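You operate a simulated robot arm through the tools that you are given. There is no shell and no other tool.

The job below is to be done with a simulated robot arm. You get a single attempt, and the scene is never put back.

Task
Add two scoops of powder to the drum and start a normal wash.
Fine: lay the scoop back and spill nothing. Set down upright: yellow scoop.

Only the result counts: the job must be done as asked and must still hold three seconds after the hand-in. Knocking over, shifting, dropping, spilling or breaking anything else fails it.

Robot
A 7-joint arm with a two-finger parallel gripper, fixed in place. Base frame: the origin is on the floor under the middle of its stand, x ahead of it, y to its left, z up. Units: mm, rad, N and s.
With the tool pointing down near the work surface it reaches from about 440 to 900 mm from the base axis. Its first joint turns from -0.297 to 2.199 rad. Payload 1.57 kg.
Tool frame: the origin (TCP) lies between the finger pads and is the grasp point; the fingertips stand 30 mm ahead of it; z points along the fingers, y is the line along which they close. Largest opening 80 mm; finger width 17, thickness 12; the body of the gripper, 40 by 82 mm, starts 80 mm behind the TCP.
Orientation is told as [roll, pitch, yaw] about the base's x, y, z axes, in that order, counted from this pose: with the fingers straight down and closing along the base's y, the tool's x points along the base's -x, its y along +y and its z along -z.

Tools
- The arm moves only by the tool send_rows. Its argument "plan" is a list of rows, each a list of 7 numbers: the turn, a rotation vector about the base's x, y, z in units of 8 degrees (1.0 is 8 degrees), then the shift along the base's x, y, z in units of 20 mm (1.0 is 20 mm), then the finger opening in cm, from 0 to 8. In form: [[rx, ry, rz, tx, ty, tz, gripper], ...]. A call has 1 to 20 rows; each row shifts and turns the commanded pose from where the row before left it. A call with a number of a shift or a turn outside -1 to 1 is refused whole. A row lasts 0.2 s, in which the tool goes at most 50 mm and 0.15 rad; a call with a longer step from one row to the next is refused whole, and so is a gripper value outside its range. Where a pose cannot be reached the arm comes as near as it can. A force on the tool above 40 N (or 10 N above the force at the start of the call, whichever is more), or a blocked arm, ends the call early, and 0.2 s more pass. The fingers move at their own pace (about 45 mm/s each) and stop on an object; they squeeze with about 32 N. The grip force told is the motor's: it shows also when the fingers shut on nothing. Time passes only in rows, and 0.2 s behind the last, so rows that do not move let the fingers close. It gives the time, the measured TCP pose, the force on the tool (base axes), the opening and the grip force at its end, in the units of the frame above (readings bear some noise), with the torque about the TCP (base axes, N m) and any sound that the robot's microphone picked up.
- Cameras (640 x 400 px; columns grow to the right, rows downward): "scene" is fixed at [49.3, -650.3, 1695.7]; the picture's right is [0.47, -0.88, 0.00], its down [-0.48, -0.25, -0.84] and it looks along [0.74, 0.39, -0.54] (base axes); focal length 228 px, centre (320, 200). "wrist" rides on the gripper at [72, -7, -122] in the tool frame; the picture's right is [0.09, 1.00, 0.00], its down [-0.84, 0.08, -0.54] and it looks along [-0.54, 0.05, 0.84] (tool axes); focal length 238 px, centre (320, 200). There is no depth. A picture from a camera that has moved, and an enlarged one, comes with that camera's place and axes in the base frame and with its lens.
- snapshot(camera): a new picture of that camera. The clock stands still meanwhile.
- raise_lower(by): slides the trunk up (or, below 0, down) by that many mm; the arm rides with it, the base frame stays. It gives what a move gives, with no picture.
- close_up(camera, box): a new picture of the part [left, top, right, bottom] of that camera's present view, enlarged. The clock stands still meanwhile.
- hand_in(): hands the job in; it is judged then, once.

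Nothing tells you positions but the pictures and the camera data. Unless the task says otherwise, let go and move clear before handing in.

The tools are called after "Emit:" by a JSON object that holds its "api" and its "payload". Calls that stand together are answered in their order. send_rows: Moves the arm, as the interface text tells. Its arguments: {"type":"object","properties":{"plan":{"type":"array","items":{"type":"array","items":{"type":"number"}}}},"required":["plan"]} The other tools are called the same way: raise_lower (by) moves the trunk up or down; snapshot (camera) takes a picture; close_up (camera, box) takes an enlarged picture of a part of a camera's view; hand_in () hands the job in.

At the start:

```text
time_s: 0.0
tcp_pos: [488.5, -25.0, 1522.2]
orientation: [0.0, 0.0, 0.0]
ft_force: [-0.3, 1.0, 0.3]
ft_torque: [0.0, 0.0, 0.0]
grip_width: 80.0
gripper_force: 0.1
trunk travel left (down, up): [-738.0, 52.0]
```

scene: 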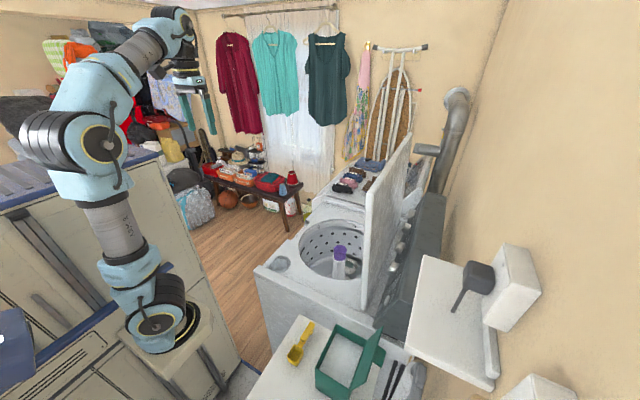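
wrist: 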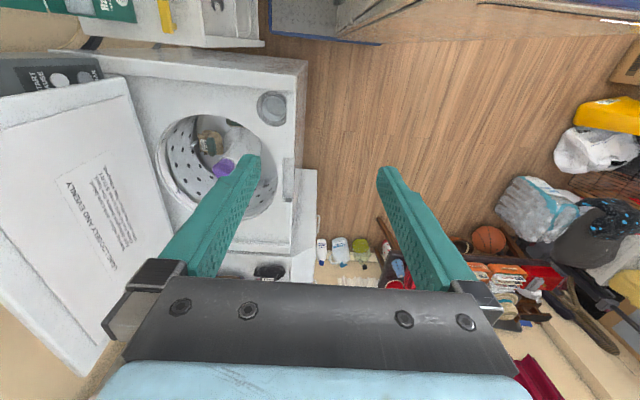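

I see a top-loading washer with its lid open, a small table in front with a yellow scoop and a green powder box, and a wall shelf at the right with a dark scoop. I'll look closer before moving.

Emit:
{"api": "close_up", "payload": {"camera": "scene", "box": [240, 300, 440, 400]}}

Emit:
{"api": "close_up", "payload": {"camera": "scene", "box": [240, 180, 440, 305]}}

Emit:
{"api": "close_up", "payload": {"camera": "scene", "box": [400, 230, 600, 400]}}

Emit:
{"api": "close_up", "payload": {"camera": "wrist", "box": [0, 0, 320, 200]}}

```text
3.20 times, centred on (340, 350) of scene
camera zoom: at [49.3, -650.3, 1695.7], right [0.47, -0.88, 0.0], down [-0.48, -0.25, -0.84], along [0.74, 0.39, -0.54], focal length 731 px, centre (256, -280)
```

zoom: 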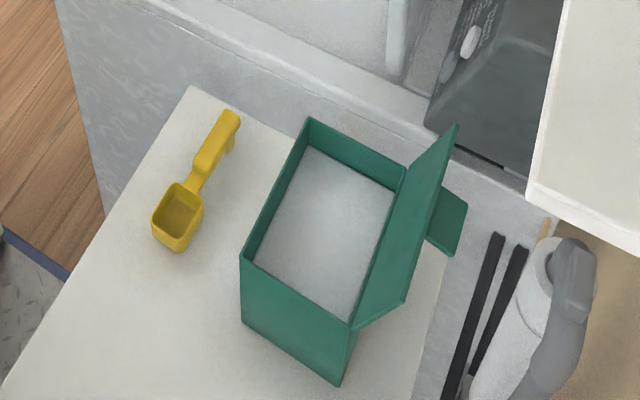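

```text
3.20 times, centred on (340, 242) of scene
camera zoom: at [49.3, -650.3, 1695.7], right [0.47, -0.88, 0.0], down [-0.48, -0.25, -0.84], along [0.74, 0.39, -0.54], focal length 731 px, centre (256, 64)
```

zoom: 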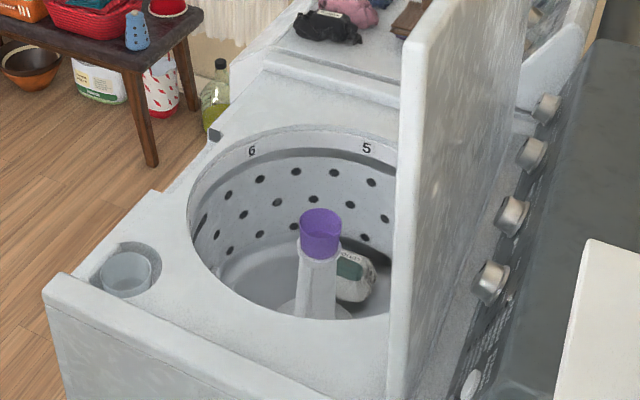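

```text
2.35 times, centred on (500, 315) of scene
camera zoom: at [49.3, -650.3, 1695.7], right [0.47, -0.88, 0.0], down [-0.48, -0.25, -0.84], along [0.74, 0.39, -0.54], focal length 537 px, centre (-104, -71)
```

zoom: 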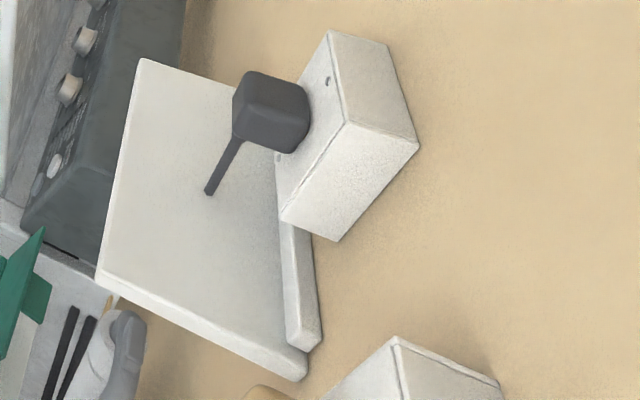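

```text
2.00 times, centred on (160, 100) of wrist
camera zoom: at [416.2, -30.6, 1643.5], right [-0.09, 1.0, 0.0], down [0.84, 0.08, 0.54], along [0.54, 0.05, -0.84], focal length 477 px, centre (640, 400)
```

zoom: 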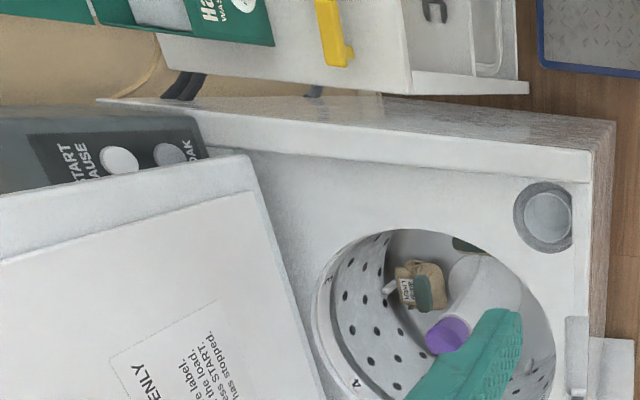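

The washer panel has knobs and a START/PAUSE button, and the lid carries a label worth reading. I'll zoom in on those.

Emit:
{"api": "close_up", "payload": {"camera": "wrist", "box": [40, 150, 150, 260]}}

Emit:
{"api": "close_up", "payload": {"camera": "wrist", "box": [0, 50, 120, 110]}}

Emit:
{"api": "close_up", "payload": {"camera": "scene", "box": [360, 190, 440, 310]}}

Emit:
{"api": "close_up", "payload": {"camera": "wrist", "box": [60, 0, 280, 60]}}

```text
3.64 times, centred on (95, 205) of wrist
camera zoom: at [416.2, -30.6, 1643.5], right [-0.09, 1.0, 0.0], down [0.84, 0.08, 0.54], along [0.54, 0.05, -0.84], focal length 867 px, centre (1138, 182)
```

zoom: 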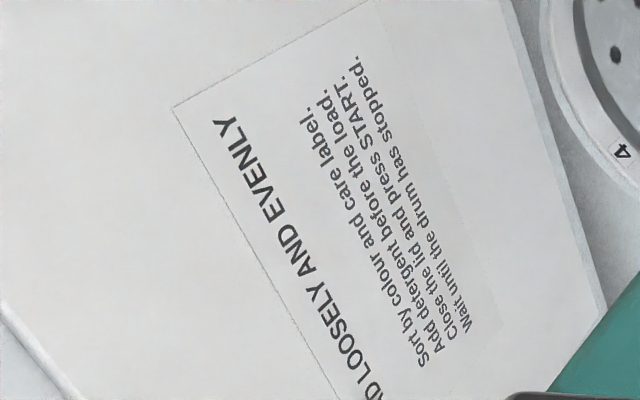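

```text
5.33 times, centred on (60, 80) of wrist
camera zoom: at [416.2, -30.6, 1643.5], right [-0.09, 1.0, 0.0], down [0.84, 0.08, 0.54], along [0.54, 0.05, -0.84], focal length 1271 px, centre (1707, 840)
```

zoom: 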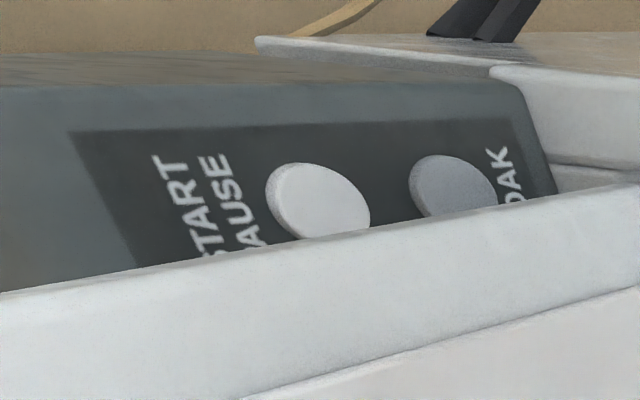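

```text
3.33 times, centred on (400, 250) of scene
camera zoom: at [49.3, -650.3, 1695.7], right [0.47, -0.88, 0.0], down [-0.48, -0.25, -0.84], along [0.74, 0.39, -0.54], focal length 761 px, centre (53, 33)
```

zoom: 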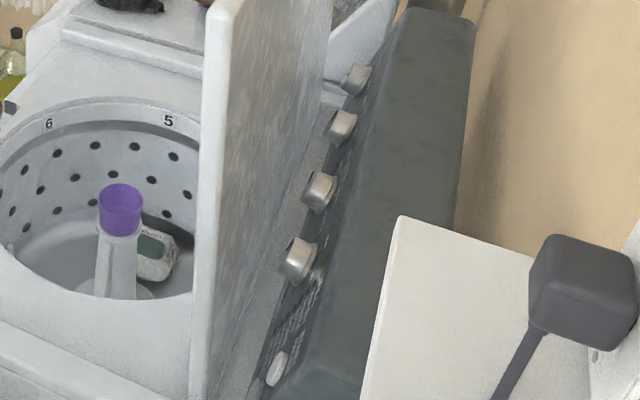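

```text
2.91 times, centred on (170, 30) of wrist
camera zoom: at [416.2, -30.6, 1643.5], right [-0.09, 1.0, 0.0], down [0.84, 0.08, 0.54], along [0.54, 0.05, -0.84], focal length 693 px, centre (756, 694)
```

zoom: 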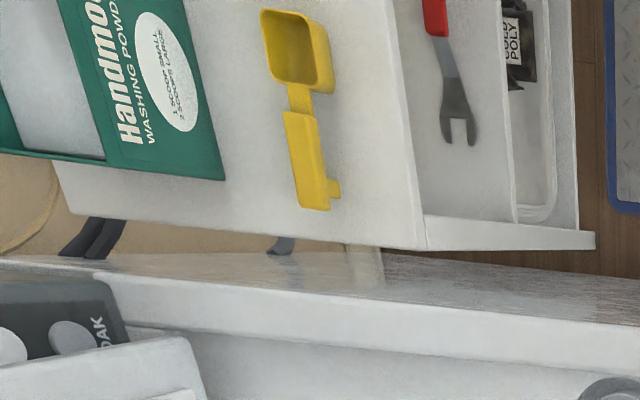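

The label says to close the lid and press START; the box says 2 scoops for a large load. By triangulation the scoop is near (315,-420,~880), the powder box around x 277–408, y -612…-518 with its rim near z≈1000, and the drum agitator near (823,-357). I'll move above the table first, staying high, and look down.

Emit:
{"api": "send_rows", "payload": {"plan": [[0, 0, 0, -0.3, -0.95, 0, 8], [0, 0, 0, -0.3, -0.95, 0, 8], [0, 0, 0, -0.3, -0.95, 0, 8], [0, 0, 0, -0.3, -0.95, 0, 8], [0, 0, 0, -0.3, -0.95, 0, 8], [0, 0, 0, -0.3, -0.95, 0, 8], [0, 0, 0, -0.3, -0.95, 0, 8], [0, 0, 0, -0.3, -0.95, 0, 8], [0, 0, 0, -0.3, -0.95, 0, 8], [0, 0, 0, -0.3, -0.95, 0, 8], [0, 0, 0, -0.3, -0.95, 0, 8], [0, 0, 0, -0.3, -0.95, 0, 8], [0, 0, 0, -0.3, -0.95, 0, 8], [0, 0, 0, -0.3, -0.95, 0, 8], [0, 0, 0, -0.3, -0.95, 0, 8], [0, 0, 0, -0.3, -0.95, 0, 8], [0, 0, 0, -0.3, -0.95, 0, 8], [0, 0, 0, -0.3, -0.95, 0, 8], [0, 0, 0, -0.3, -0.95, 0, 8], [0, 0, 0, 0, 0, 0, 8]]}}

Emit:
{"api": "snapshot", "payload": {"camera": "wrist"}}

Emit:
{"api": "snapshot", "payload": {"camera": "scene"}}

```text
time_s: 4.2
tcp_pos: [376.2, -385.5, 1522.8]
orientation: [0.0, 0.001, 0.001]
ft_force: [0.0, 0.1, 0.1]
ft_torque: [0.04, 0.02, -0.01]
grip_width: 80.0
gripper_force: 0.2
trunk travel left (down, up): [-738.0, 52.0]
```

```text
taken
camera wrist: at [301.8, -392.1, 1644.7], right [-0.09, 1.0, 0.0], down [0.84, 0.08, 0.54], along [0.54, 0.05, -0.84], focal length 238 px, centre (320, 200)
```

wrist: 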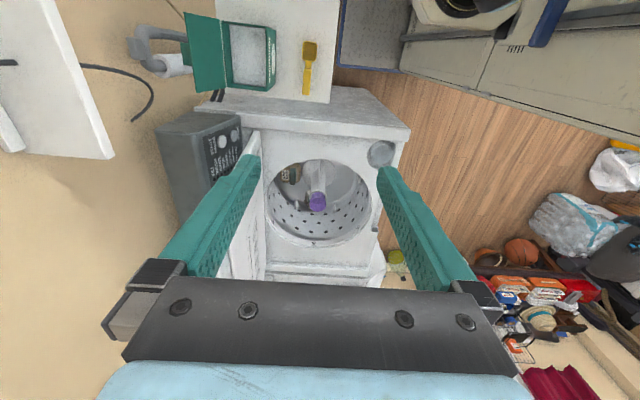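

```text
taken
```

scene: 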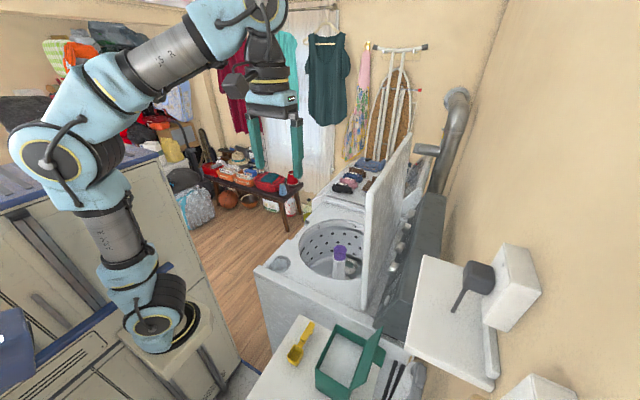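

The arm reached above the table without trouble. I'll zoom in on the wrist view for the panel, box and scoop.

Emit:
{"api": "close_up", "payload": {"camera": "wrist", "box": [140, 0, 340, 125]}}

Emit:
{"api": "close_up", "payload": {"camera": "wrist", "box": [150, 90, 270, 165]}}

Emit:
{"api": "close_up", "payload": {"camera": "wrist", "box": [240, 130, 400, 290]}}

```text
3.20 times, centred on (240, 62) of wrist
camera zoom: at [301.8, -392.1, 1644.7], right [-0.09, 1.0, 0.0], down [0.84, 0.08, 0.54], along [0.54, 0.05, -0.84], focal length 763 px, centre (576, 640)
```

zoom: 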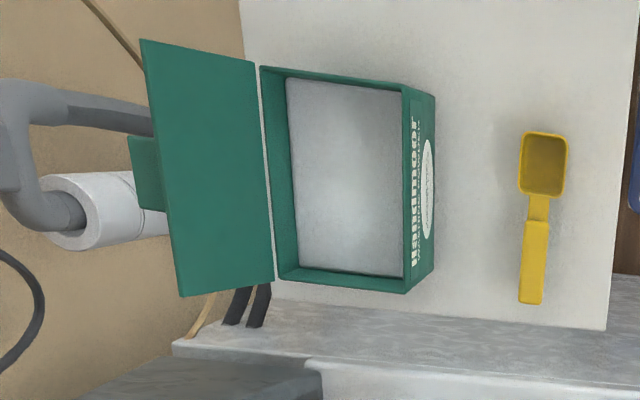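

```text
5.33 times, centred on (210, 128) of wrist
camera zoom: at [301.8, -392.1, 1644.7], right [-0.09, 1.0, 0.0], down [0.84, 0.08, 0.54], along [0.54, 0.05, -0.84], focal length 1271 px, centre (907, 587)
```

zoom: 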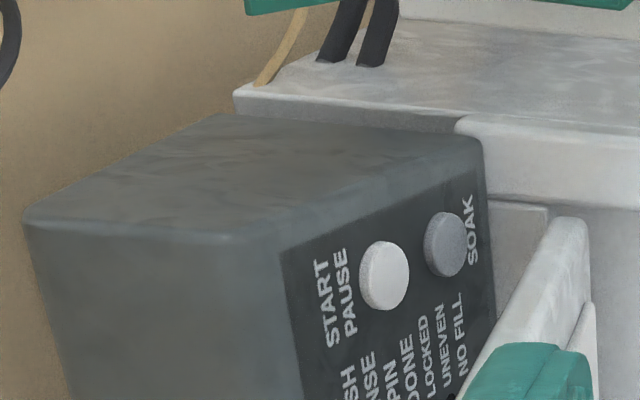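

```text
2.50 times, centred on (320, 210) of wrist
camera zoom: at [301.8, -392.1, 1644.7], right [-0.09, 1.0, 0.0], down [0.84, 0.08, 0.54], along [0.54, 0.05, -0.84], focal length 596 px, centre (320, 175)
```

zoom: 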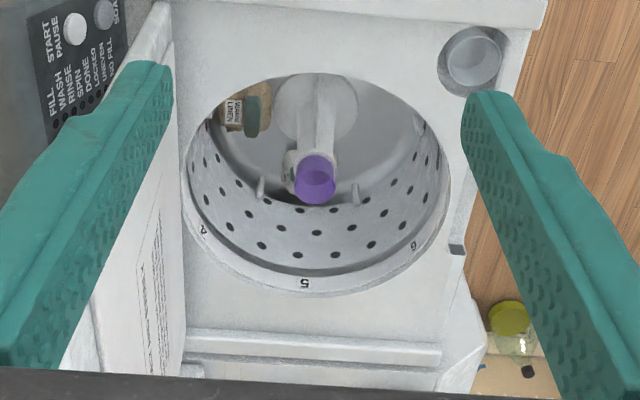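

The scoop's handle runs almost along x: bowl about (315,-419), handle from x≈355 to 421 at y≈-421. That suits the present finger orientation, so I'll descend to get a closer, more exact view.

Emit:
{"api": "send_rows", "payload": {"plan": [[0, 0, 0, 0, -0.18, -1, 8], [0, 0, 0, 0, -0.18, -1, 8], [0, 0, 0, 0, -0.18, -1, 8], [0, 0, 0, 0, -0.18, -1, 8], [0, 0, 0, 0, -0.18, -1, 8], [0, 0, 0, 0, -0.18, -1, 8], [0, 0, 0, 0, -0.18, -1, 8], [0, 0, 0, 0, -0.18, -1, 8], [0, 0, 0, 0, -0.18, -1, 8], [0, 0, 0, 0, -0.18, -1, 8], [0, 0, 0, 0, 0, -1, 8], [0, 0, 0, 0, 0, -1, 8], [0, 0, 0, 0, 0, -1, 8], [0, 0, 0, 0, 0, -1, 8], [0, 0, 0, 0, 0, -1, 8], [0, 0, 0, 0, 0, -1, 8], [0, 0, 0, 0, 0, 0, 8]]}}

Emit:
{"api": "snapshot", "payload": {"camera": "wrist"}}

Emit:
{"api": "snapshot", "payload": {"camera": "scene"}}

```text
time_s: 7.8
tcp_pos: [375.7, -420.7, 1200.4]
orientation: [0.001, 0.002, -0.001]
ft_force: [0.4, -0.5, 0.6]
ft_torque: [-0.03, -0.03, -0.02]
grip_width: 79.9
gripper_force: 0.0
trunk travel left (down, up): [-738.0, 52.0]
```

```text
taken
camera wrist: at [303.3, -427.0, 1322.5], right [-0.09, 1.0, 0.0], down [0.84, 0.08, 0.54], along [0.54, 0.05, -0.84], focal length 238 px, centre (320, 200)
```

wrist: 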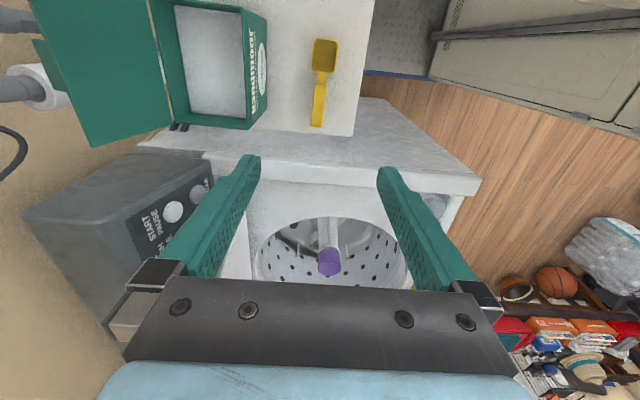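

```text
taken
```

scene: 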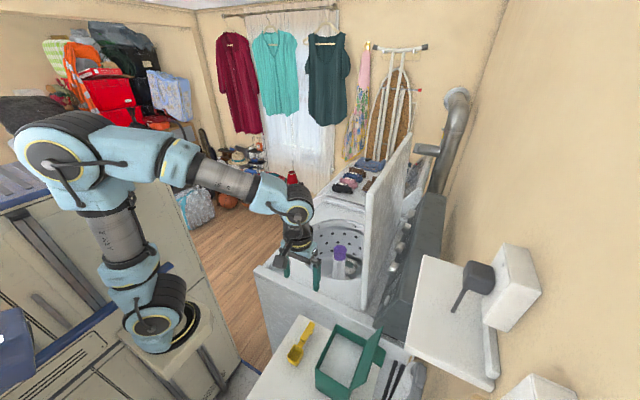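

The arm descends well at this trunk height. I'll zoom in on the scoop and box for exact positions.

Emit:
{"api": "close_up", "payload": {"camera": "wrist", "box": [240, 0, 400, 140]}}

Emit:
{"api": "close_up", "payload": {"camera": "wrist", "box": [20, 0, 280, 150]}}

Emit:
{"api": "close_up", "payload": {"camera": "scene", "box": [280, 315, 330, 375]}}

Emit:
{"api": "close_up", "payload": {"camera": "scene", "box": [340, 120, 460, 320]}}

```text
2.86 times, centred on (320, 70) of wrist
camera zoom: at [303.3, -427.0, 1322.5], right [-0.09, 1.0, 0.0], down [0.84, 0.08, 0.54], along [0.54, 0.05, -0.84], focal length 681 px, centre (320, 571)
```

zoom: 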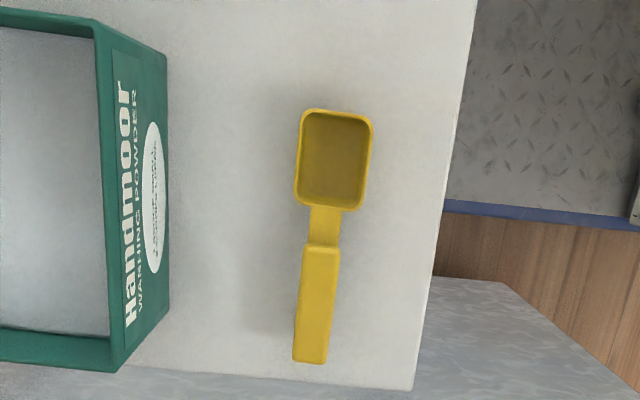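

```text
2.46 times, centred on (150, 75) of wrist
camera zoom: at [303.3, -427.0, 1322.5], right [-0.09, 1.0, 0.0], down [0.84, 0.08, 0.54], along [0.54, 0.05, -0.84], focal length 587 px, centre (738, 508)
```

zoom: 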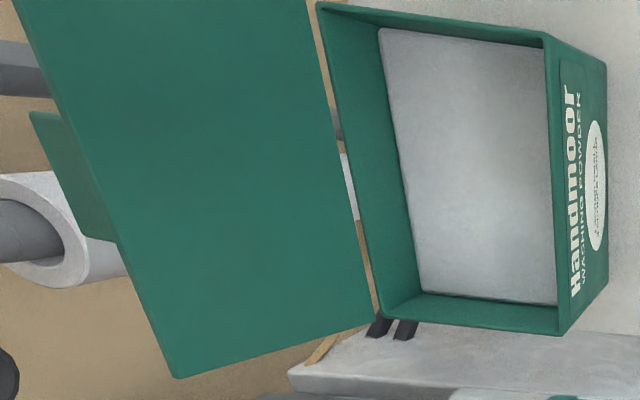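

```text
6.67 times, centred on (305, 345) of scene
camera zoom: at [49.3, -650.3, 1695.7], right [0.47, -0.88, 0.0], down [-0.48, -0.25, -0.84], along [0.74, 0.39, -0.54], focal length 1522 px, centre (420, -767)
```

zoom: 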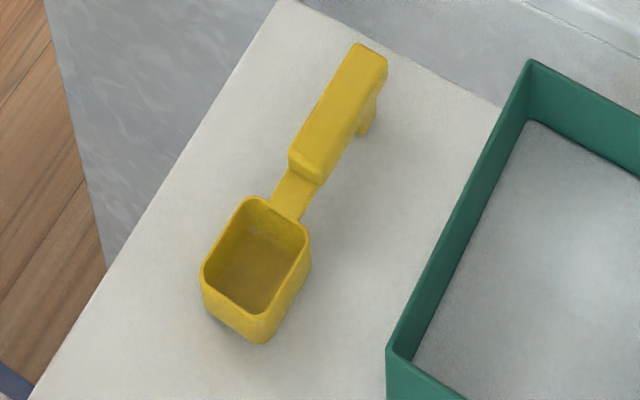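

```text
2.00 times, centred on (400, 220) of scene
camera zoom: at [49.3, -650.3, 1695.7], right [0.47, -0.88, 0.0], down [-0.48, -0.25, -0.84], along [0.74, 0.39, -0.54], focal length 457 px, centre (160, 160)
```

zoom: 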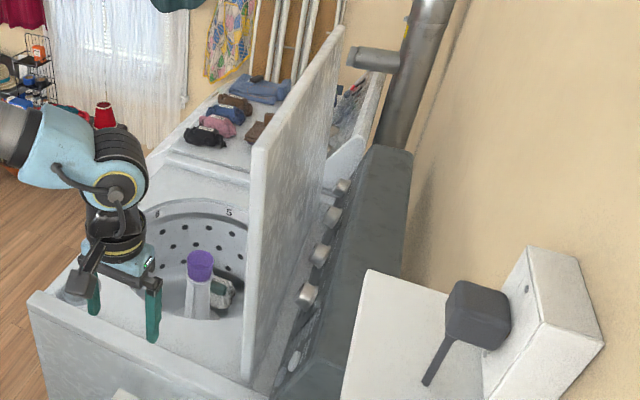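

The scoop stands on its bowl and a rear leg: handle block x≈356–420, y≈-422, top near z≈908, about 18 mm wide; table near z≈868. I'll descend to just above the handle and check alignment.

Emit:
{"api": "send_rows", "payload": {"plan": [[0, 0, 0, 0.03, -0.005, -1, 8], [0, 0, 0, 0.03, -0.005, -1, 8], [0, 0, 0, 0.03, -0.005, -1, 8], [0, 0, 0, 0.03, -0.005, -1, 8], [0, 0, 0, 0.03, -0.005, -1, 8], [0, 0, 0, 0.03, -0.005, -1, 8], [0, 0, 0, 0.03, -0.005, -1, 8], [0, 0, 0, 0.03, -0.005, -1, 8], [0, 0, 0, 0.03, -0.005, -1, 8], [0, 0, 0, 0.03, -0.005, -1, 8], [0, 0, 0, 0.03, -0.005, -1, 8], [0, 0, 0, 0.03, -0.005, -1, 8], [0, 0, 0, 0, 0, 0, 8]]}}

Emit:
{"api": "snapshot", "payload": {"camera": "wrist"}}

Emit:
{"api": "close_up", "payload": {"camera": "scene", "box": [240, 240, 440, 400]}}

```text
time_s: 10.6
tcp_pos: [381.7, -423.5, 961.1]
orientation: [0.001, -0.001, 0.0]
ft_force: [-0.3, -0.1, -0.6]
ft_torque: [0.01, 0.01, 0.0]
grip_width: 80.2
gripper_force: 0.1
trunk travel left (down, up): [-738.0, 52.0]
```

```text
taken
camera wrist: at [309.5, -429.2, 1082.4], right [-0.09, 1.0, 0.0], down [0.84, 0.08, 0.54], along [0.54, 0.05, -0.84], focal length 238 px, centre (320, 200)
```

wrist: 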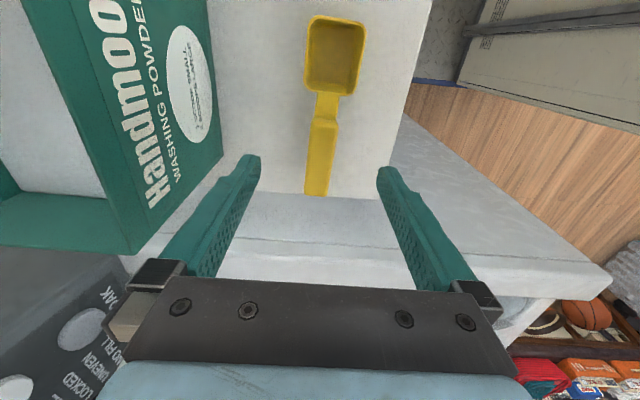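

```text
2.50 times, centred on (340, 320) of scene
camera zoom: at [49.3, -650.3, 1695.7], right [0.47, -0.88, 0.0], down [-0.48, -0.25, -0.84], along [0.74, 0.39, -0.54], focal length 571 px, centre (270, -100)
```

zoom: 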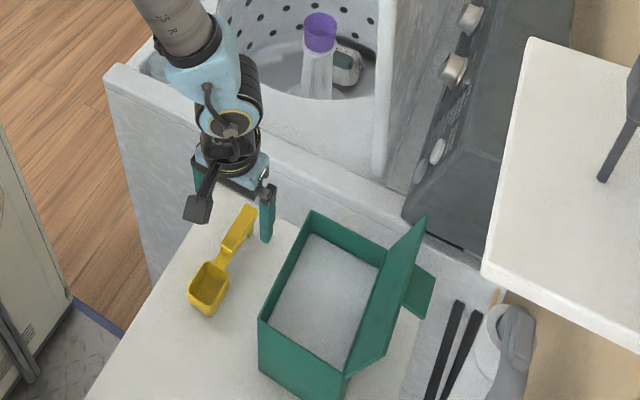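

Emit:
{"api": "close_up", "payload": {"camera": "wrist", "box": [260, 0, 400, 210]}}

Emit:
{"api": "close_up", "payload": {"camera": "scene", "box": [300, 310, 360, 350]}}

```text
1.90 times, centred on (330, 105) of wrist
camera zoom: at [309.5, -429.2, 1082.4], right [-0.09, 1.0, 0.0], down [0.84, 0.08, 0.54], along [0.54, 0.05, -0.84], focal length 454 px, centre (301, 381)
```

zoom: 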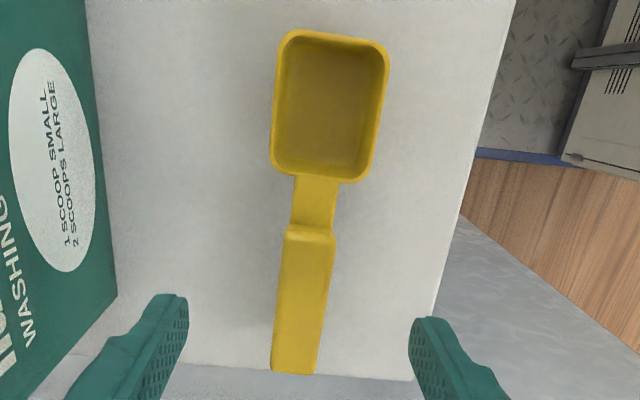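

```text
10.00 times, centred on (330, 330) of scene
camera zoom: at [49.3, -650.3, 1695.7], right [0.47, -0.88, 0.0], down [-0.48, -0.25, -0.84], along [0.74, 0.39, -0.54], focal length 2283 px, centre (220, -1100)
```

zoom: 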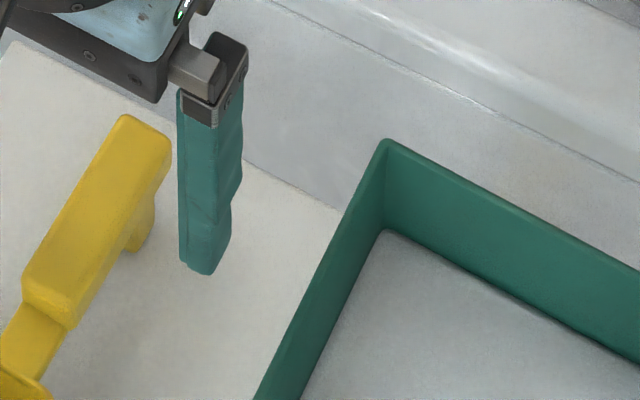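

The fingers straddle the handle properly (y offset within 2 mm). I'll go down to TCP z≈908 and close on the handle.

Emit:
{"api": "send_rows", "payload": {"plan": [[0, 0, 0, 0.05, 0.06, -0.8, 8], [0, 0, 0, 0, 0, -0.8, 8], [0, 0, 0, 0, 0, -0.6, 8], [0, 0, 0, 0, 0, -0.4, 8], [0, 0, 0, 0, 0, 0, 8]]}}

Emit:
{"api": "snapshot", "payload": {"camera": "wrist"}}

Emit:
{"api": "close_up", "payload": {"camera": "scene", "box": [270, 300, 360, 380]}}

```text
time_s: 11.8
tcp_pos: [383.0, -422.0, 910.0]
orientation: [-0.001, -0.002, 0.0]
ft_force: [0.4, -0.4, 0.1]
ft_torque: [0.02, 0.02, 0.0]
grip_width: 80.0
gripper_force: 0.1
trunk travel left (down, up): [-738.0, 52.0]
```

```text
taken
camera wrist: at [309.7, -427.7, 1030.9], right [-0.09, 1.0, 0.0], down [0.84, 0.08, 0.54], along [0.54, 0.05, -0.84], focal length 238 px, centre (320, 200)
```

wrist: 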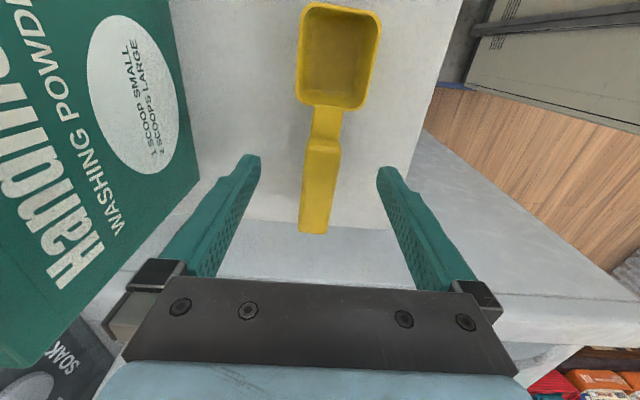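

```text
5.00 times, centred on (315, 340) of scene
camera zoom: at [49.3, -650.3, 1695.7], right [0.47, -0.88, 0.0], down [-0.48, -0.25, -0.84], along [0.74, 0.39, -0.54], focal length 1142 px, centre (345, -500)
```

zoom: 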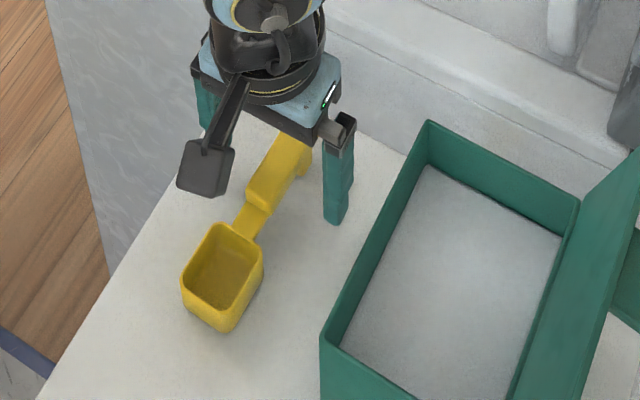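

The handle top is at about z≈900, so I'll sink about 5 mm more for a fuller grip, then close.

Emit:
{"api": "send_rows", "payload": {"plan": [[0, 0, 0, 0, 0, -0.15, 8], [0, 0, 0, 0, 0, -0.15, 8], [0, 0, 0, 0, 0, 0, 8]]}}

```text
time_s: 12.6
tcp_pos: [382.0, -422.0, 904.0]
orientation: [0.001, 0.0, 0.0]
ft_force: [0.1, 0.1, -0.2]
ft_torque: [-0.03, 0.01, 0.0]
grip_width: 80.1
gripper_force: 0.0
trunk travel left (down, up): [-738.0, 52.0]
```

Emit:
{"api": "send_rows", "payload": {"plan": [[0, 0, 0, 0, 0, 0, 5], [0, 0, 0, 0, 0, 0, 3], [0, 0, 0, 0, 0, 0, 2.2], [0, 0, 0, 0, 0, 0, 1], [0, 0, 0, 0, 0, 0, 0], [0, 0, 0, 0, 0, 0, 0], [0, 0, 0, 0, 0, 0, 0]]}}

Emit:
{"api": "snapshot", "payload": {"camera": "wrist"}}

Emit:
{"api": "close_up", "payload": {"camera": "scene", "box": [270, 300, 360, 380]}}

```text
time_s: 14.2
tcp_pos: [383.7, -421.3, 904.0]
orientation: [0.0, -0.001, 0.0]
ft_force: [-0.1, -0.1, 0.6]
ft_torque: [0.0, -0.05, 0.01]
grip_width: 20.7
gripper_force: 31.4
trunk travel left (down, up): [-738.0, 52.0]
```

```text
taken
camera wrist: at [309.5, -428.1, 1025.6], right [-0.09, 1.0, 0.0], down [0.84, 0.08, 0.54], along [0.54, 0.05, -0.84], focal length 238 px, centre (320, 200)
```

wrist: 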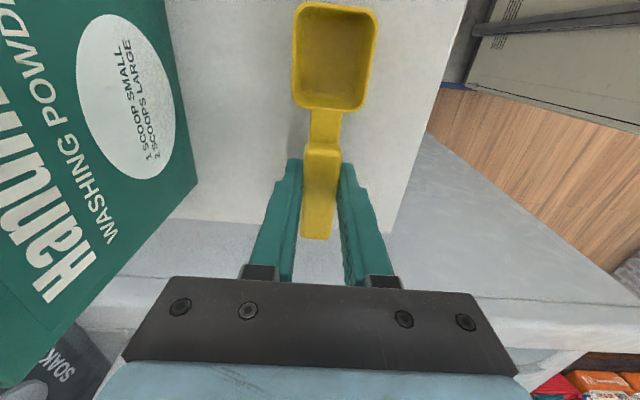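

```text
5.00 times, centred on (315, 340) of scene
camera zoom: at [49.3, -650.3, 1695.7], right [0.47, -0.88, 0.0], down [-0.48, -0.25, -0.84], along [0.74, 0.39, -0.54], focal length 1142 px, centre (345, -500)
```

zoom: 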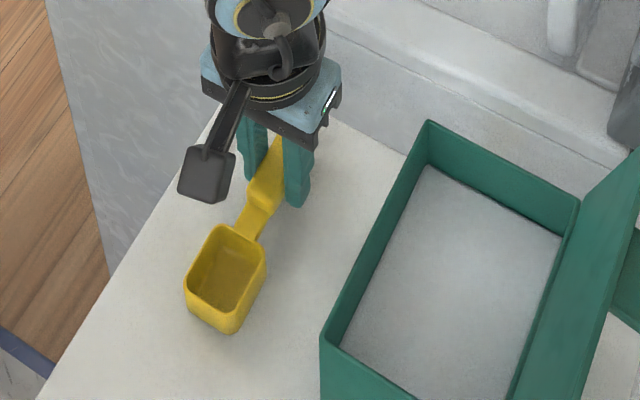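

The handle is held (20.7 mm, 31 N) with the grasp at about (383,-422,904), which I'll use again to lay the scoop back. The box is x 275–409, y -612…-516, rim z≈1000, powder near z≈953. Next I'll lift and move above the box.

Emit:
{"api": "send_rows", "payload": {"plan": [[0, 0, 0, 0, 0, 0.4, 0], [0, 0, 0, 0, 0, 0.8, 0], [0, 0, 0, 0, 0, 1, 0], [0, 0, 0, 0, 0, 1, 0], [0, 0, 0, 0, 0, 1, 0], [0, 0, 0, 0, 0, 1, 0], [0, 0, 0, 0, 0, 1, 0], [0, 0, 0, 0, 0, 1, 0], [0, 0, 0, 0, 0, 1, 0], [0, 0, 0, 0, 0, 1, 0], [0, 0, 0, 0, 0, 1, 0], [0, 0, 0, 0, 0, 0, 0]]}}

Emit:
{"api": "snapshot", "payload": {"camera": "wrist"}}

Emit:
{"api": "close_up", "payload": {"camera": "scene", "box": [240, 240, 440, 400]}}

```text
time_s: 16.8
tcp_pos: [383.0, -420.7, 1110.2]
orientation: [-0.001, 0.0, 0.001]
ft_force: [0.1, -0.6, 0.0]
ft_torque: [0.03, 0.0, -0.04]
grip_width: 20.7
gripper_force: 31.8
trunk travel left (down, up): [-738.0, 52.0]
```

```text
taken
camera wrist: at [310.3, -427.8, 1230.4], right [-0.09, 1.0, 0.0], down [0.84, 0.08, 0.54], along [0.54, 0.05, -0.84], focal length 238 px, centre (320, 200)
```

wrist: 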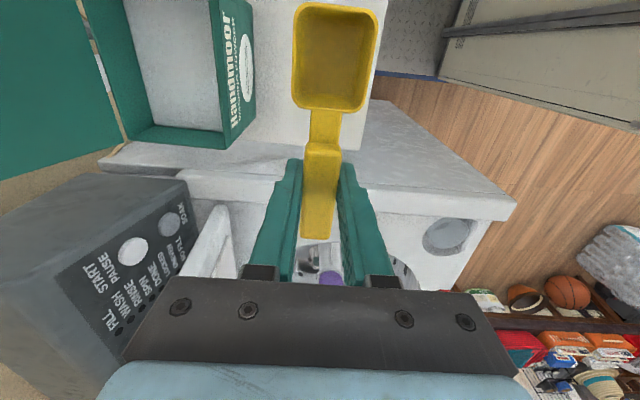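

```text
2.50 times, centred on (340, 320) of scene
camera zoom: at [49.3, -650.3, 1695.7], right [0.47, -0.88, 0.0], down [-0.48, -0.25, -0.84], along [0.74, 0.39, -0.54], focal length 571 px, centre (270, -100)
```

zoom: 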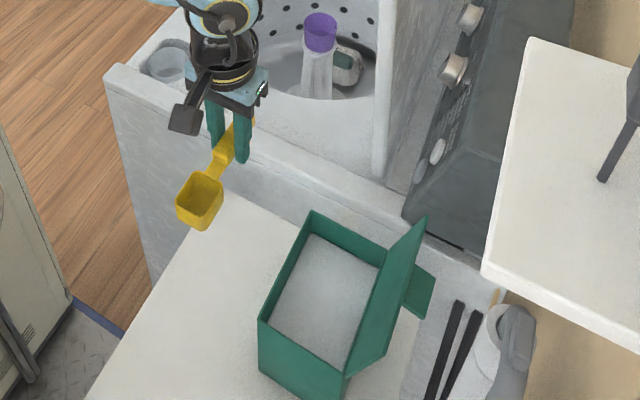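

The scoop is held level and empty. I'll move over the box and check the view.

Emit:
{"api": "send_rows", "payload": {"plan": [[0, 0, 0, -0.18, -0.95, 0, 0], [0, 0, 0, -0.18, -0.95, 0, 0], [0, 0, 0, -0.18, -0.95, 0, 0], [0, 0, 0, -0.18, -0.95, 0, 0], [0, 0, 0, -0.18, -0.95, 0, 0], [0, 0, 0, -0.18, -0.95, 0, 0], [0, 0, 0, -0.18, -0.95, 0, 0], [0, 0, 0, 0, 0, 0, 0]]}}

Emit:
{"api": "snapshot", "payload": {"camera": "wrist"}}

Emit:
{"api": "close_up", "payload": {"camera": "scene", "box": [260, 240, 440, 400]}}

```text
time_s: 18.6
tcp_pos: [356.2, -555.2, 1107.9]
orientation: [-0.001, 0.001, -0.001]
ft_force: [-0.7, -0.8, -1.3]
ft_torque: [-0.01, 0.01, 0.03]
grip_width: 20.7
gripper_force: 32.2
trunk travel left (down, up): [-738.0, 52.0]
```

```text
taken
camera wrist: at [283.3, -561.0, 1229.1], right [-0.09, 1.0, 0.0], down [0.84, 0.08, 0.54], along [0.54, 0.05, -0.84], focal length 238 px, centre (320, 200)
```

wrist: 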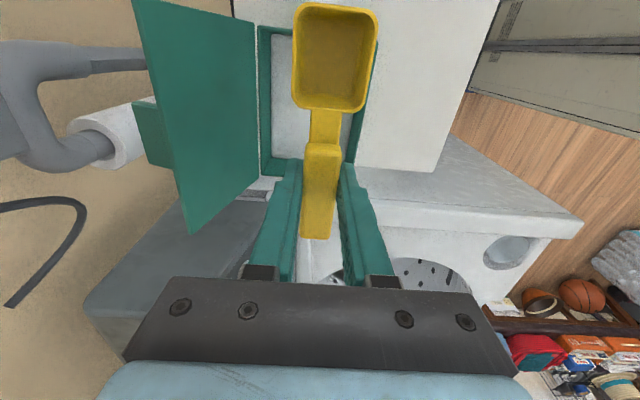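

```text
2.50 times, centred on (350, 320) of scene
camera zoom: at [49.3, -650.3, 1695.7], right [0.47, -0.88, 0.0], down [-0.48, -0.25, -0.84], along [0.74, 0.39, -0.54], focal length 571 px, centre (245, -100)
```

zoom: 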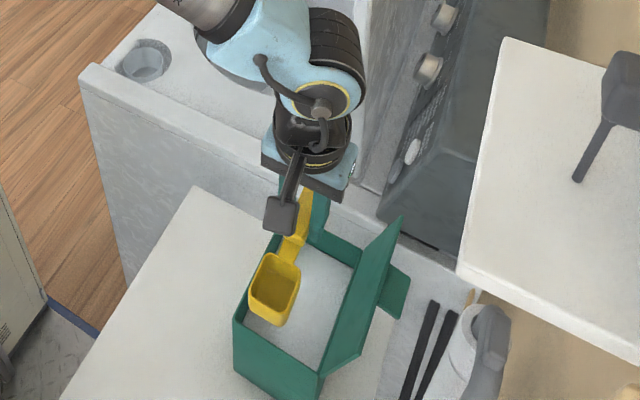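

Emit:
{"api": "close_up", "payload": {"camera": "wrist", "box": [220, 0, 420, 200]}}

Emit:
{"api": "close_up", "payload": {"camera": "scene", "box": [315, 310, 405, 400]}}

```text
2.00 times, centred on (320, 100) of wrist
camera zoom: at [283.3, -561.0, 1229.1], right [-0.09, 1.0, 0.0], down [0.84, 0.08, 0.54], along [0.54, 0.05, -0.84], focal length 477 px, centre (320, 400)
```

zoom: 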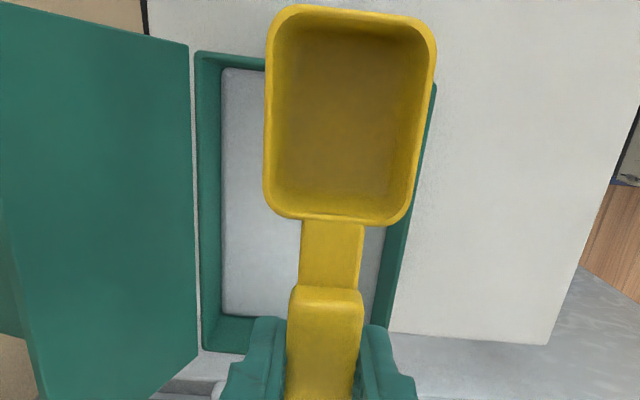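

```text
4.44 times, centred on (360, 355) of scene
camera zoom: at [49.3, -650.3, 1695.7], right [0.47, -0.88, 0.0], down [-0.48, -0.25, -0.84], along [0.74, 0.39, -0.54], focal length 1015 px, centre (142, -489)
```

zoom: 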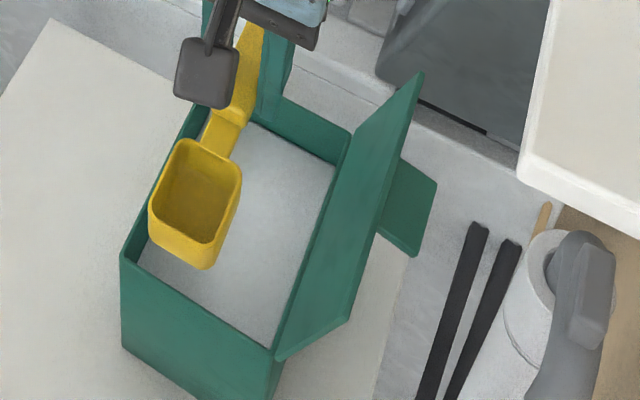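

The rim and powder positions agree with the earlier estimates (interior x≈278–402, powder z≈955). I'll tilt the bowl down about 56° above the box before dipping.

Emit:
{"api": "send_rows", "payload": {"plan": [[0, -1, 0, -0.08, 0, 0.15, 0], [0, -1, 0, -0.08, 0, 0.15, 0], [0, -1, 0, -0.08, 0, 0.15, 0], [0, -1, 0, -0.08, 0, 0.15, 0], [0, -1, 0, -0.08, 0, 0.15, 0], [0, -1, 0, -0.08, 0, 0.15, 0], [0, -1, 0, -0.08, 0, 0.15, 0], [0, 0, 0, 0, 0, 0, 0]]}}

Emit:
{"api": "snapshot", "payload": {"camera": "wrist"}}

Emit:
{"api": "close_up", "payload": {"camera": "scene", "box": [260, 240, 440, 400]}}

Emit:
{"api": "snapshot", "payload": {"camera": "scene"}}

```text
time_s: 20.4
tcp_pos: [346.5, -554.5, 1129.4]
orientation: [-0.003, -0.978, -0.001]
ft_force: [-0.8, 1.1, -0.3]
ft_torque: [-0.01, 0.01, -0.03]
grip_width: 20.8
gripper_force: 32.3
trunk travel left (down, up): [-738.0, 52.0]
```

```text
taken
camera wrist: at [203.8, -560.3, 1137.3], right [-0.05, 1.0, -0.08], down [0.02, 0.08, 1.0], along [1.0, 0.05, -0.02], focal length 238 px, centre (320, 200)
```

wrist: 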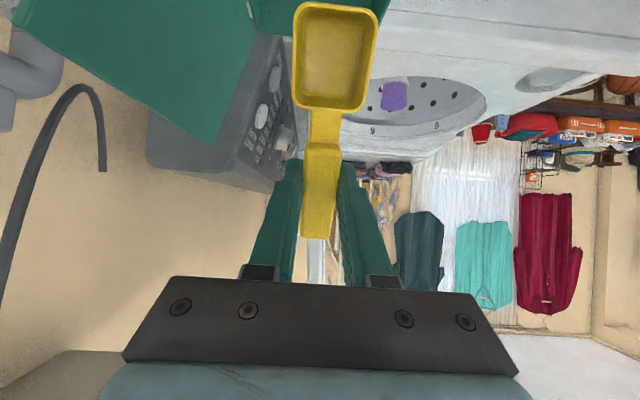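

```text
2.50 times, centred on (350, 320) of scene
camera zoom: at [49.3, -650.3, 1695.7], right [0.47, -0.88, 0.0], down [-0.48, -0.25, -0.84], along [0.74, 0.39, -0.54], focal length 571 px, centre (245, -100)
```

zoom: 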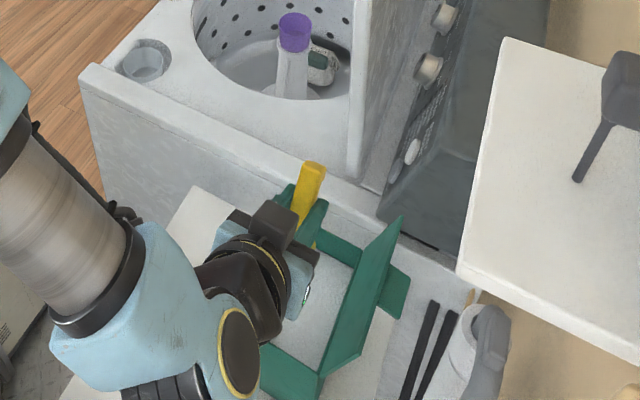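

```text
taken
```

scene: 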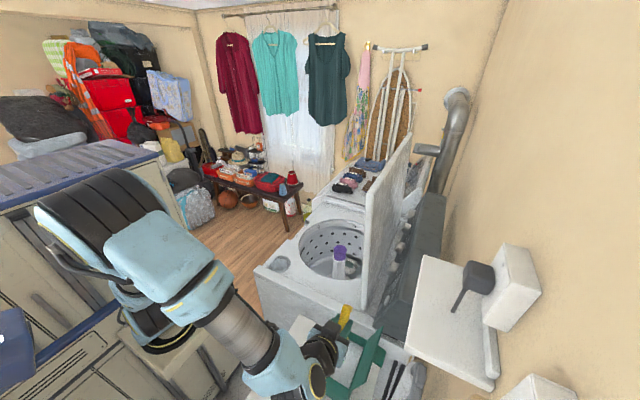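

The tilted pose is clear of the box and lid. Next I'll lower the bowl into the powder (TCP z≈997).

Emit:
{"api": "send_rows", "payload": {"plan": [[0, 0, 0, 0, 0, -0.95, 0], [0, 0, 0, 0, 0, -0.95, 0], [0, 0, 0, 0, 0, -0.95, 0], [0, 0, 0, 0, 0, -0.95, 0], [0, 0, 0, 0, 0, -0.95, 0], [0, 0, 0, 0, 0, -0.8, 0], [0, 0, 0, 0, 0, 0, 0]]}}

Emit:
{"api": "snapshot", "payload": {"camera": "wrist"}}

Emit:
{"api": "close_up", "payload": {"camera": "scene", "box": [260, 260, 440, 400]}}

```text
time_s: 22.0
tcp_pos: [346.3, -554.9, 1018.7]
orientation: [-0.005, -0.98, 0.006]
ft_force: [5.3, -2.6, 34.6]
ft_torque: [0.1, 0.15, 0.0]
grip_width: 20.9
gripper_force: 31.8
trunk travel left (down, up): [-738.0, 52.0]
```

```text
taken
camera wrist: at [203.5, -561.2, 1027.2], right [-0.05, 1.0, -0.08], down [0.02, 0.08, 1.0], along [1.0, 0.05, -0.02], focal length 238 px, centre (320, 200)
```

wrist: 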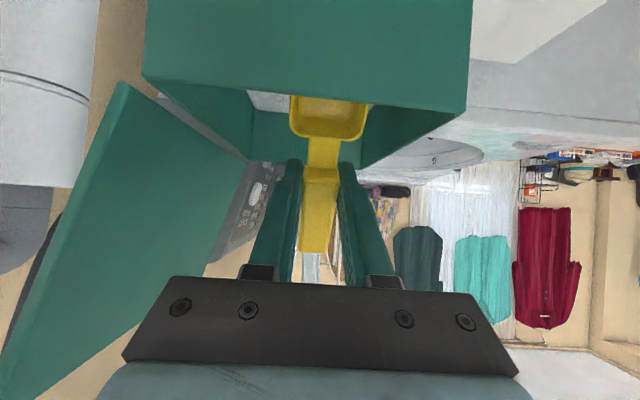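

```text
2.86 times, centred on (350, 330) of scene
camera zoom: at [49.3, -650.3, 1695.7], right [0.47, -0.88, 0.0], down [-0.48, -0.25, -0.84], along [0.74, 0.39, -0.54], focal length 652 px, centre (234, -171)
```

zoom: 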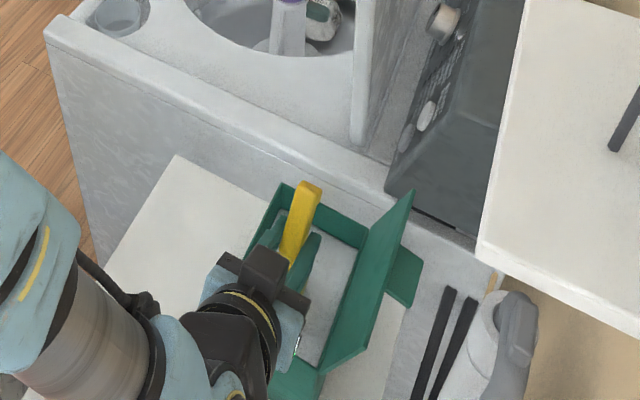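

The powder resisted with about 35 N and the handle seems to have slid a little in the fingers. I'll back out and inspect.

Emit:
{"api": "send_rows", "payload": {"plan": [[0, 0, 0, 0, 0, 0.5, 0], [0, 0, 0, 0, 0, 0.8, 0], [0, 0, 0, 0, 0, 1, 0], [0, 0, 0, 0, 0, 1, 0], [0, 0, 0, 0, 0, 1, 0], [0, 0, 0, 0, 0, 1, 0], [0, 0, 0, 0, 0, 0, 0]]}}

Emit:
{"api": "snapshot", "payload": {"camera": "wrist"}}

Emit:
{"api": "close_up", "payload": {"camera": "scene", "box": [260, 260, 440, 400]}}

```text
time_s: 23.6
tcp_pos: [346.5, -553.3, 1122.9]
orientation: [0.001, -0.978, 0.0]
ft_force: [0.4, -0.7, -0.5]
ft_torque: [0.02, 0.0, -0.01]
grip_width: 21.0
gripper_force: 32.2
trunk travel left (down, up): [-738.0, 52.0]
```

```text
taken
camera wrist: at [203.5, -560.0, 1131.9], right [-0.05, 1.0, -0.08], down [0.02, 0.08, 1.0], along [1.0, 0.05, -0.02], focal length 238 px, centre (320, 200)
```

wrist: 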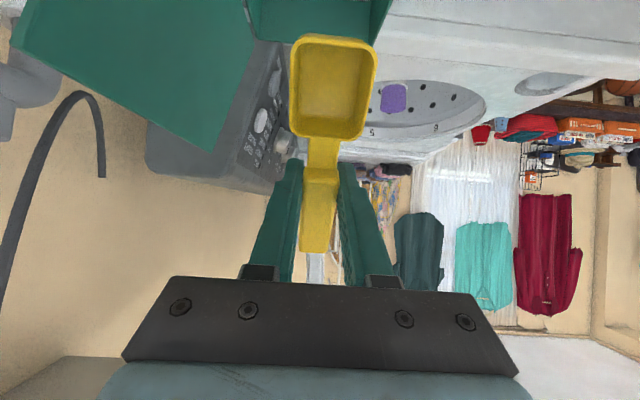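

```text
2.86 times, centred on (350, 330) of scene
camera zoom: at [49.3, -650.3, 1695.7], right [0.47, -0.88, 0.0], down [-0.48, -0.25, -0.84], along [0.74, 0.39, -0.54], focal length 652 px, centre (234, -171)
```

zoom: 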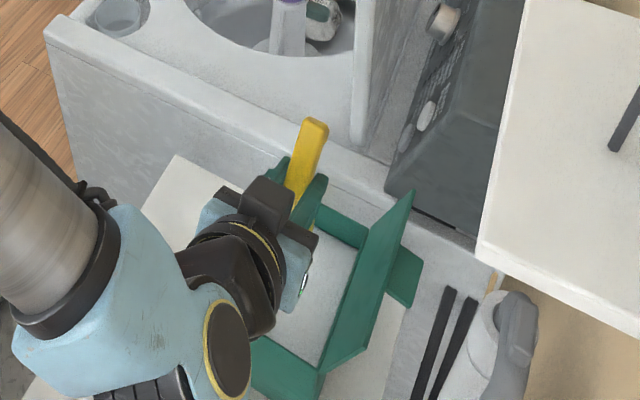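

Emit:
{"api": "close_up", "payload": {"camera": "scene", "box": [320, 330, 390, 395]}}

Emit:
{"api": "close_up", "payload": {"camera": "wrist", "box": [240, 0, 420, 260]}}

```text
6.15 times, centred on (355, 362) of scene
camera zoom: at [49.3, -650.3, 1695.7], right [0.47, -0.88, 0.0], down [-0.48, -0.25, -0.84], along [0.74, 0.39, -0.54], focal length 1405 px, centre (105, -800)
```

zoom: 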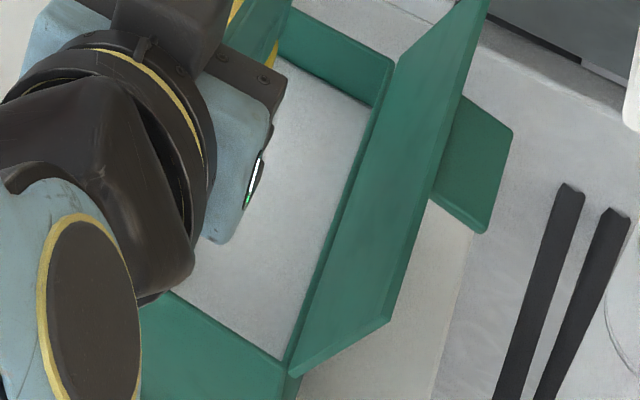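

```text
1.54 times, centred on (330, 130) of wrist
camera zoom: at [203.5, -560.0, 1131.9], right [-0.05, 1.0, -0.08], down [0.02, 0.08, 1.0], along [1.0, 0.05, -0.02], focal length 367 px, centre (305, 308)
```

zoom: 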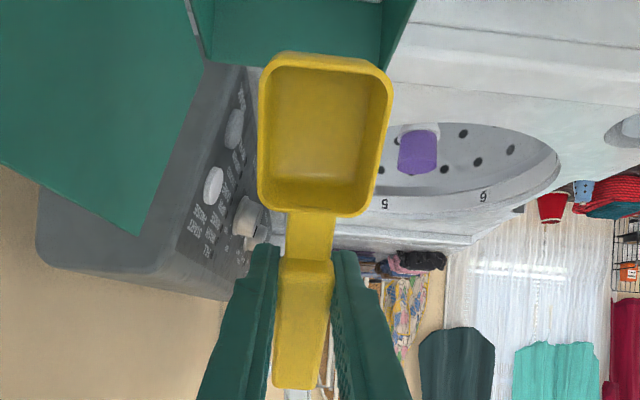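

The scoop slid back about 13 mm and tipped about 4° in the fingers; the box did not move and the bowl is empty. I'll probe the powder's resistance gently before trying another dip.

Emit:
{"api": "send_rows", "payload": {"plan": [[0, 0, 0, 0, 0, -1, 0], [0, 0, 0, 0, 0, -1, 0], [0, 0, 0, 0, 0, -1, 0], [0, 0, 0, 0, 0, -0.9, 0], [0, 0, 0, 0, 0, -0.4, 0], [0, 0, 0, 0, 0, 0, 0]]}}

Emit:
{"api": "send_rows", "payload": {"plan": [[0, 0, 0, 0, 0, -0.1, 0], [0, 0, 0, 0, 0, -0.1, 0], [0, 0, 0, 0, 0, 0, 0]]}}

Emit:
{"api": "send_rows", "payload": {"plan": [[0, 0, 0, 0, 0, -0.1, 0], [0, 0, 0, 0, 0, -0.1, 0], [0, 0, 0, 0, 0, 0, 0]]}}

```text
time_s: 25.0
tcp_pos: [346.5, -554.0, 1037.2]
orientation: [0.0, -0.976, 0.0]
ft_force: [-0.9, -0.6, -0.5]
ft_torque: [0.01, 0.0, -0.02]
grip_width: 20.9
gripper_force: 32.4
trunk travel left (down, up): [-738.0, 52.0]
```

```text
time_s: 25.8
tcp_pos: [347.3, -555.4, 1033.2]
orientation: [0.0, -0.977, 0.0]
ft_force: [-0.4, -0.9, -0.4]
ft_torque: [0.0, 0.0, 0.02]
grip_width: 20.8
gripper_force: 31.9
trunk travel left (down, up): [-738.0, 52.0]
```

```text
time_s: 26.6
tcp_pos: [346.7, -554.3, 1029.0]
orientation: [0.001, -0.977, -0.002]
ft_force: [-0.8, 0.4, -0.4]
ft_torque: [-0.03, -0.05, 0.07]
grip_width: 20.9
gripper_force: 32.3
trunk travel left (down, up): [-738.0, 52.0]
```

Emit:
{"api": "send_rows", "payload": {"plan": [[0, 0, 0, 0, 0, -0.1, 0], [0, 0, 0, 0, 0, -0.1, 0], [0, 0, 0, 0, 0, 0, 0]]}}

Emit:
{"api": "send_rows", "payload": {"plan": [[0, 0, 0, 0, 0, -0.1, 0], [0, 0, 0, 0, 0, -0.05, 0], [0, 0, 0, 0, 0, 0, 0]]}}

Emit:
{"api": "send_rows", "payload": {"plan": [[0, 0, 0, 0, 0, -0.05, 0], [0, 0, 0, 0, 0, -0.05, 0], [0, 0, 0, 0, 0, 0, 0]]}}

```text
time_s: 27.4
tcp_pos: [346.7, -554.5, 1027.1]
orientation: [0.0, -0.976, 0.0]
ft_force: [0.6, -0.3, -0.7]
ft_torque: [-0.01, 0.0, 0.0]
grip_width: 20.6
gripper_force: 31.9
trunk travel left (down, up): [-738.0, 52.0]
```

```text
time_s: 28.2
tcp_pos: [348.4, -554.8, 1021.6]
orientation: [0.001, -0.978, -0.002]
ft_force: [0.0, 0.3, -0.9]
ft_torque: [0.0, 0.04, 0.0]
grip_width: 20.7
gripper_force: 31.9
trunk travel left (down, up): [-738.0, 52.0]
```

```text
time_s: 29.0
tcp_pos: [347.0, -554.8, 1021.3]
orientation: [0.001, -0.979, -0.002]
ft_force: [0.2, 1.3, -0.7]
ft_torque: [-0.02, 0.0, 0.01]
grip_width: 20.7
gripper_force: 32.3
trunk travel left (down, up): [-738.0, 52.0]
```

No resistance yet at z≈1021. I'll continue in small steps.

Emit:
{"api": "send_rows", "payload": {"plan": [[0, 0, 0, 0, 0, -0.1, 0], [0, 0, 0, 0, 0, -0.05, 0], [0, 0, 0, 0, 0, 0, 0]]}}

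Emit:
{"api": "send_rows", "payload": {"plan": [[0, 0, 0, 0, 0, -0.1, 0], [0, 0, 0, 0, 0, 0, 0]]}}

Emit:
{"api": "send_rows", "payload": {"plan": [[0, 0, 0, 0, 0, -0.1, 0], [0, 0, 0, 0, 0, 0, 0]]}}

```text
time_s: 29.8
tcp_pos: [346.2, -554.2, 1020.0]
orientation: [-0.003, -0.978, 0.002]
ft_force: [0.2, -1.1, 20.1]
ft_torque: [0.04, 0.35, -0.01]
grip_width: 20.9
gripper_force: 32.1
trunk travel left (down, up): [-738.0, 52.0]
```

```text
time_s: 30.4
tcp_pos: [347.7, -554.7, 1018.4]
orientation: [-0.003, -0.981, 0.005]
ft_force: [3.1, -1.5, 39.2]
ft_torque: [0.2, 0.47, 0.03]
grip_width: 20.8
gripper_force: 31.8
trunk travel left (down, up): [-738.0, 52.0]
```

```text
time_s: 31.0
tcp_pos: [346.7, -553.9, 1013.3]
orientation: [-0.001, -0.979, -0.001]
ft_force: [5.1, 0.1, 20.2]
ft_torque: [0.02, 0.01, -0.01]
grip_width: 21.1
gripper_force: 32.6
trunk travel left (down, up): [-738.0, 52.0]
```

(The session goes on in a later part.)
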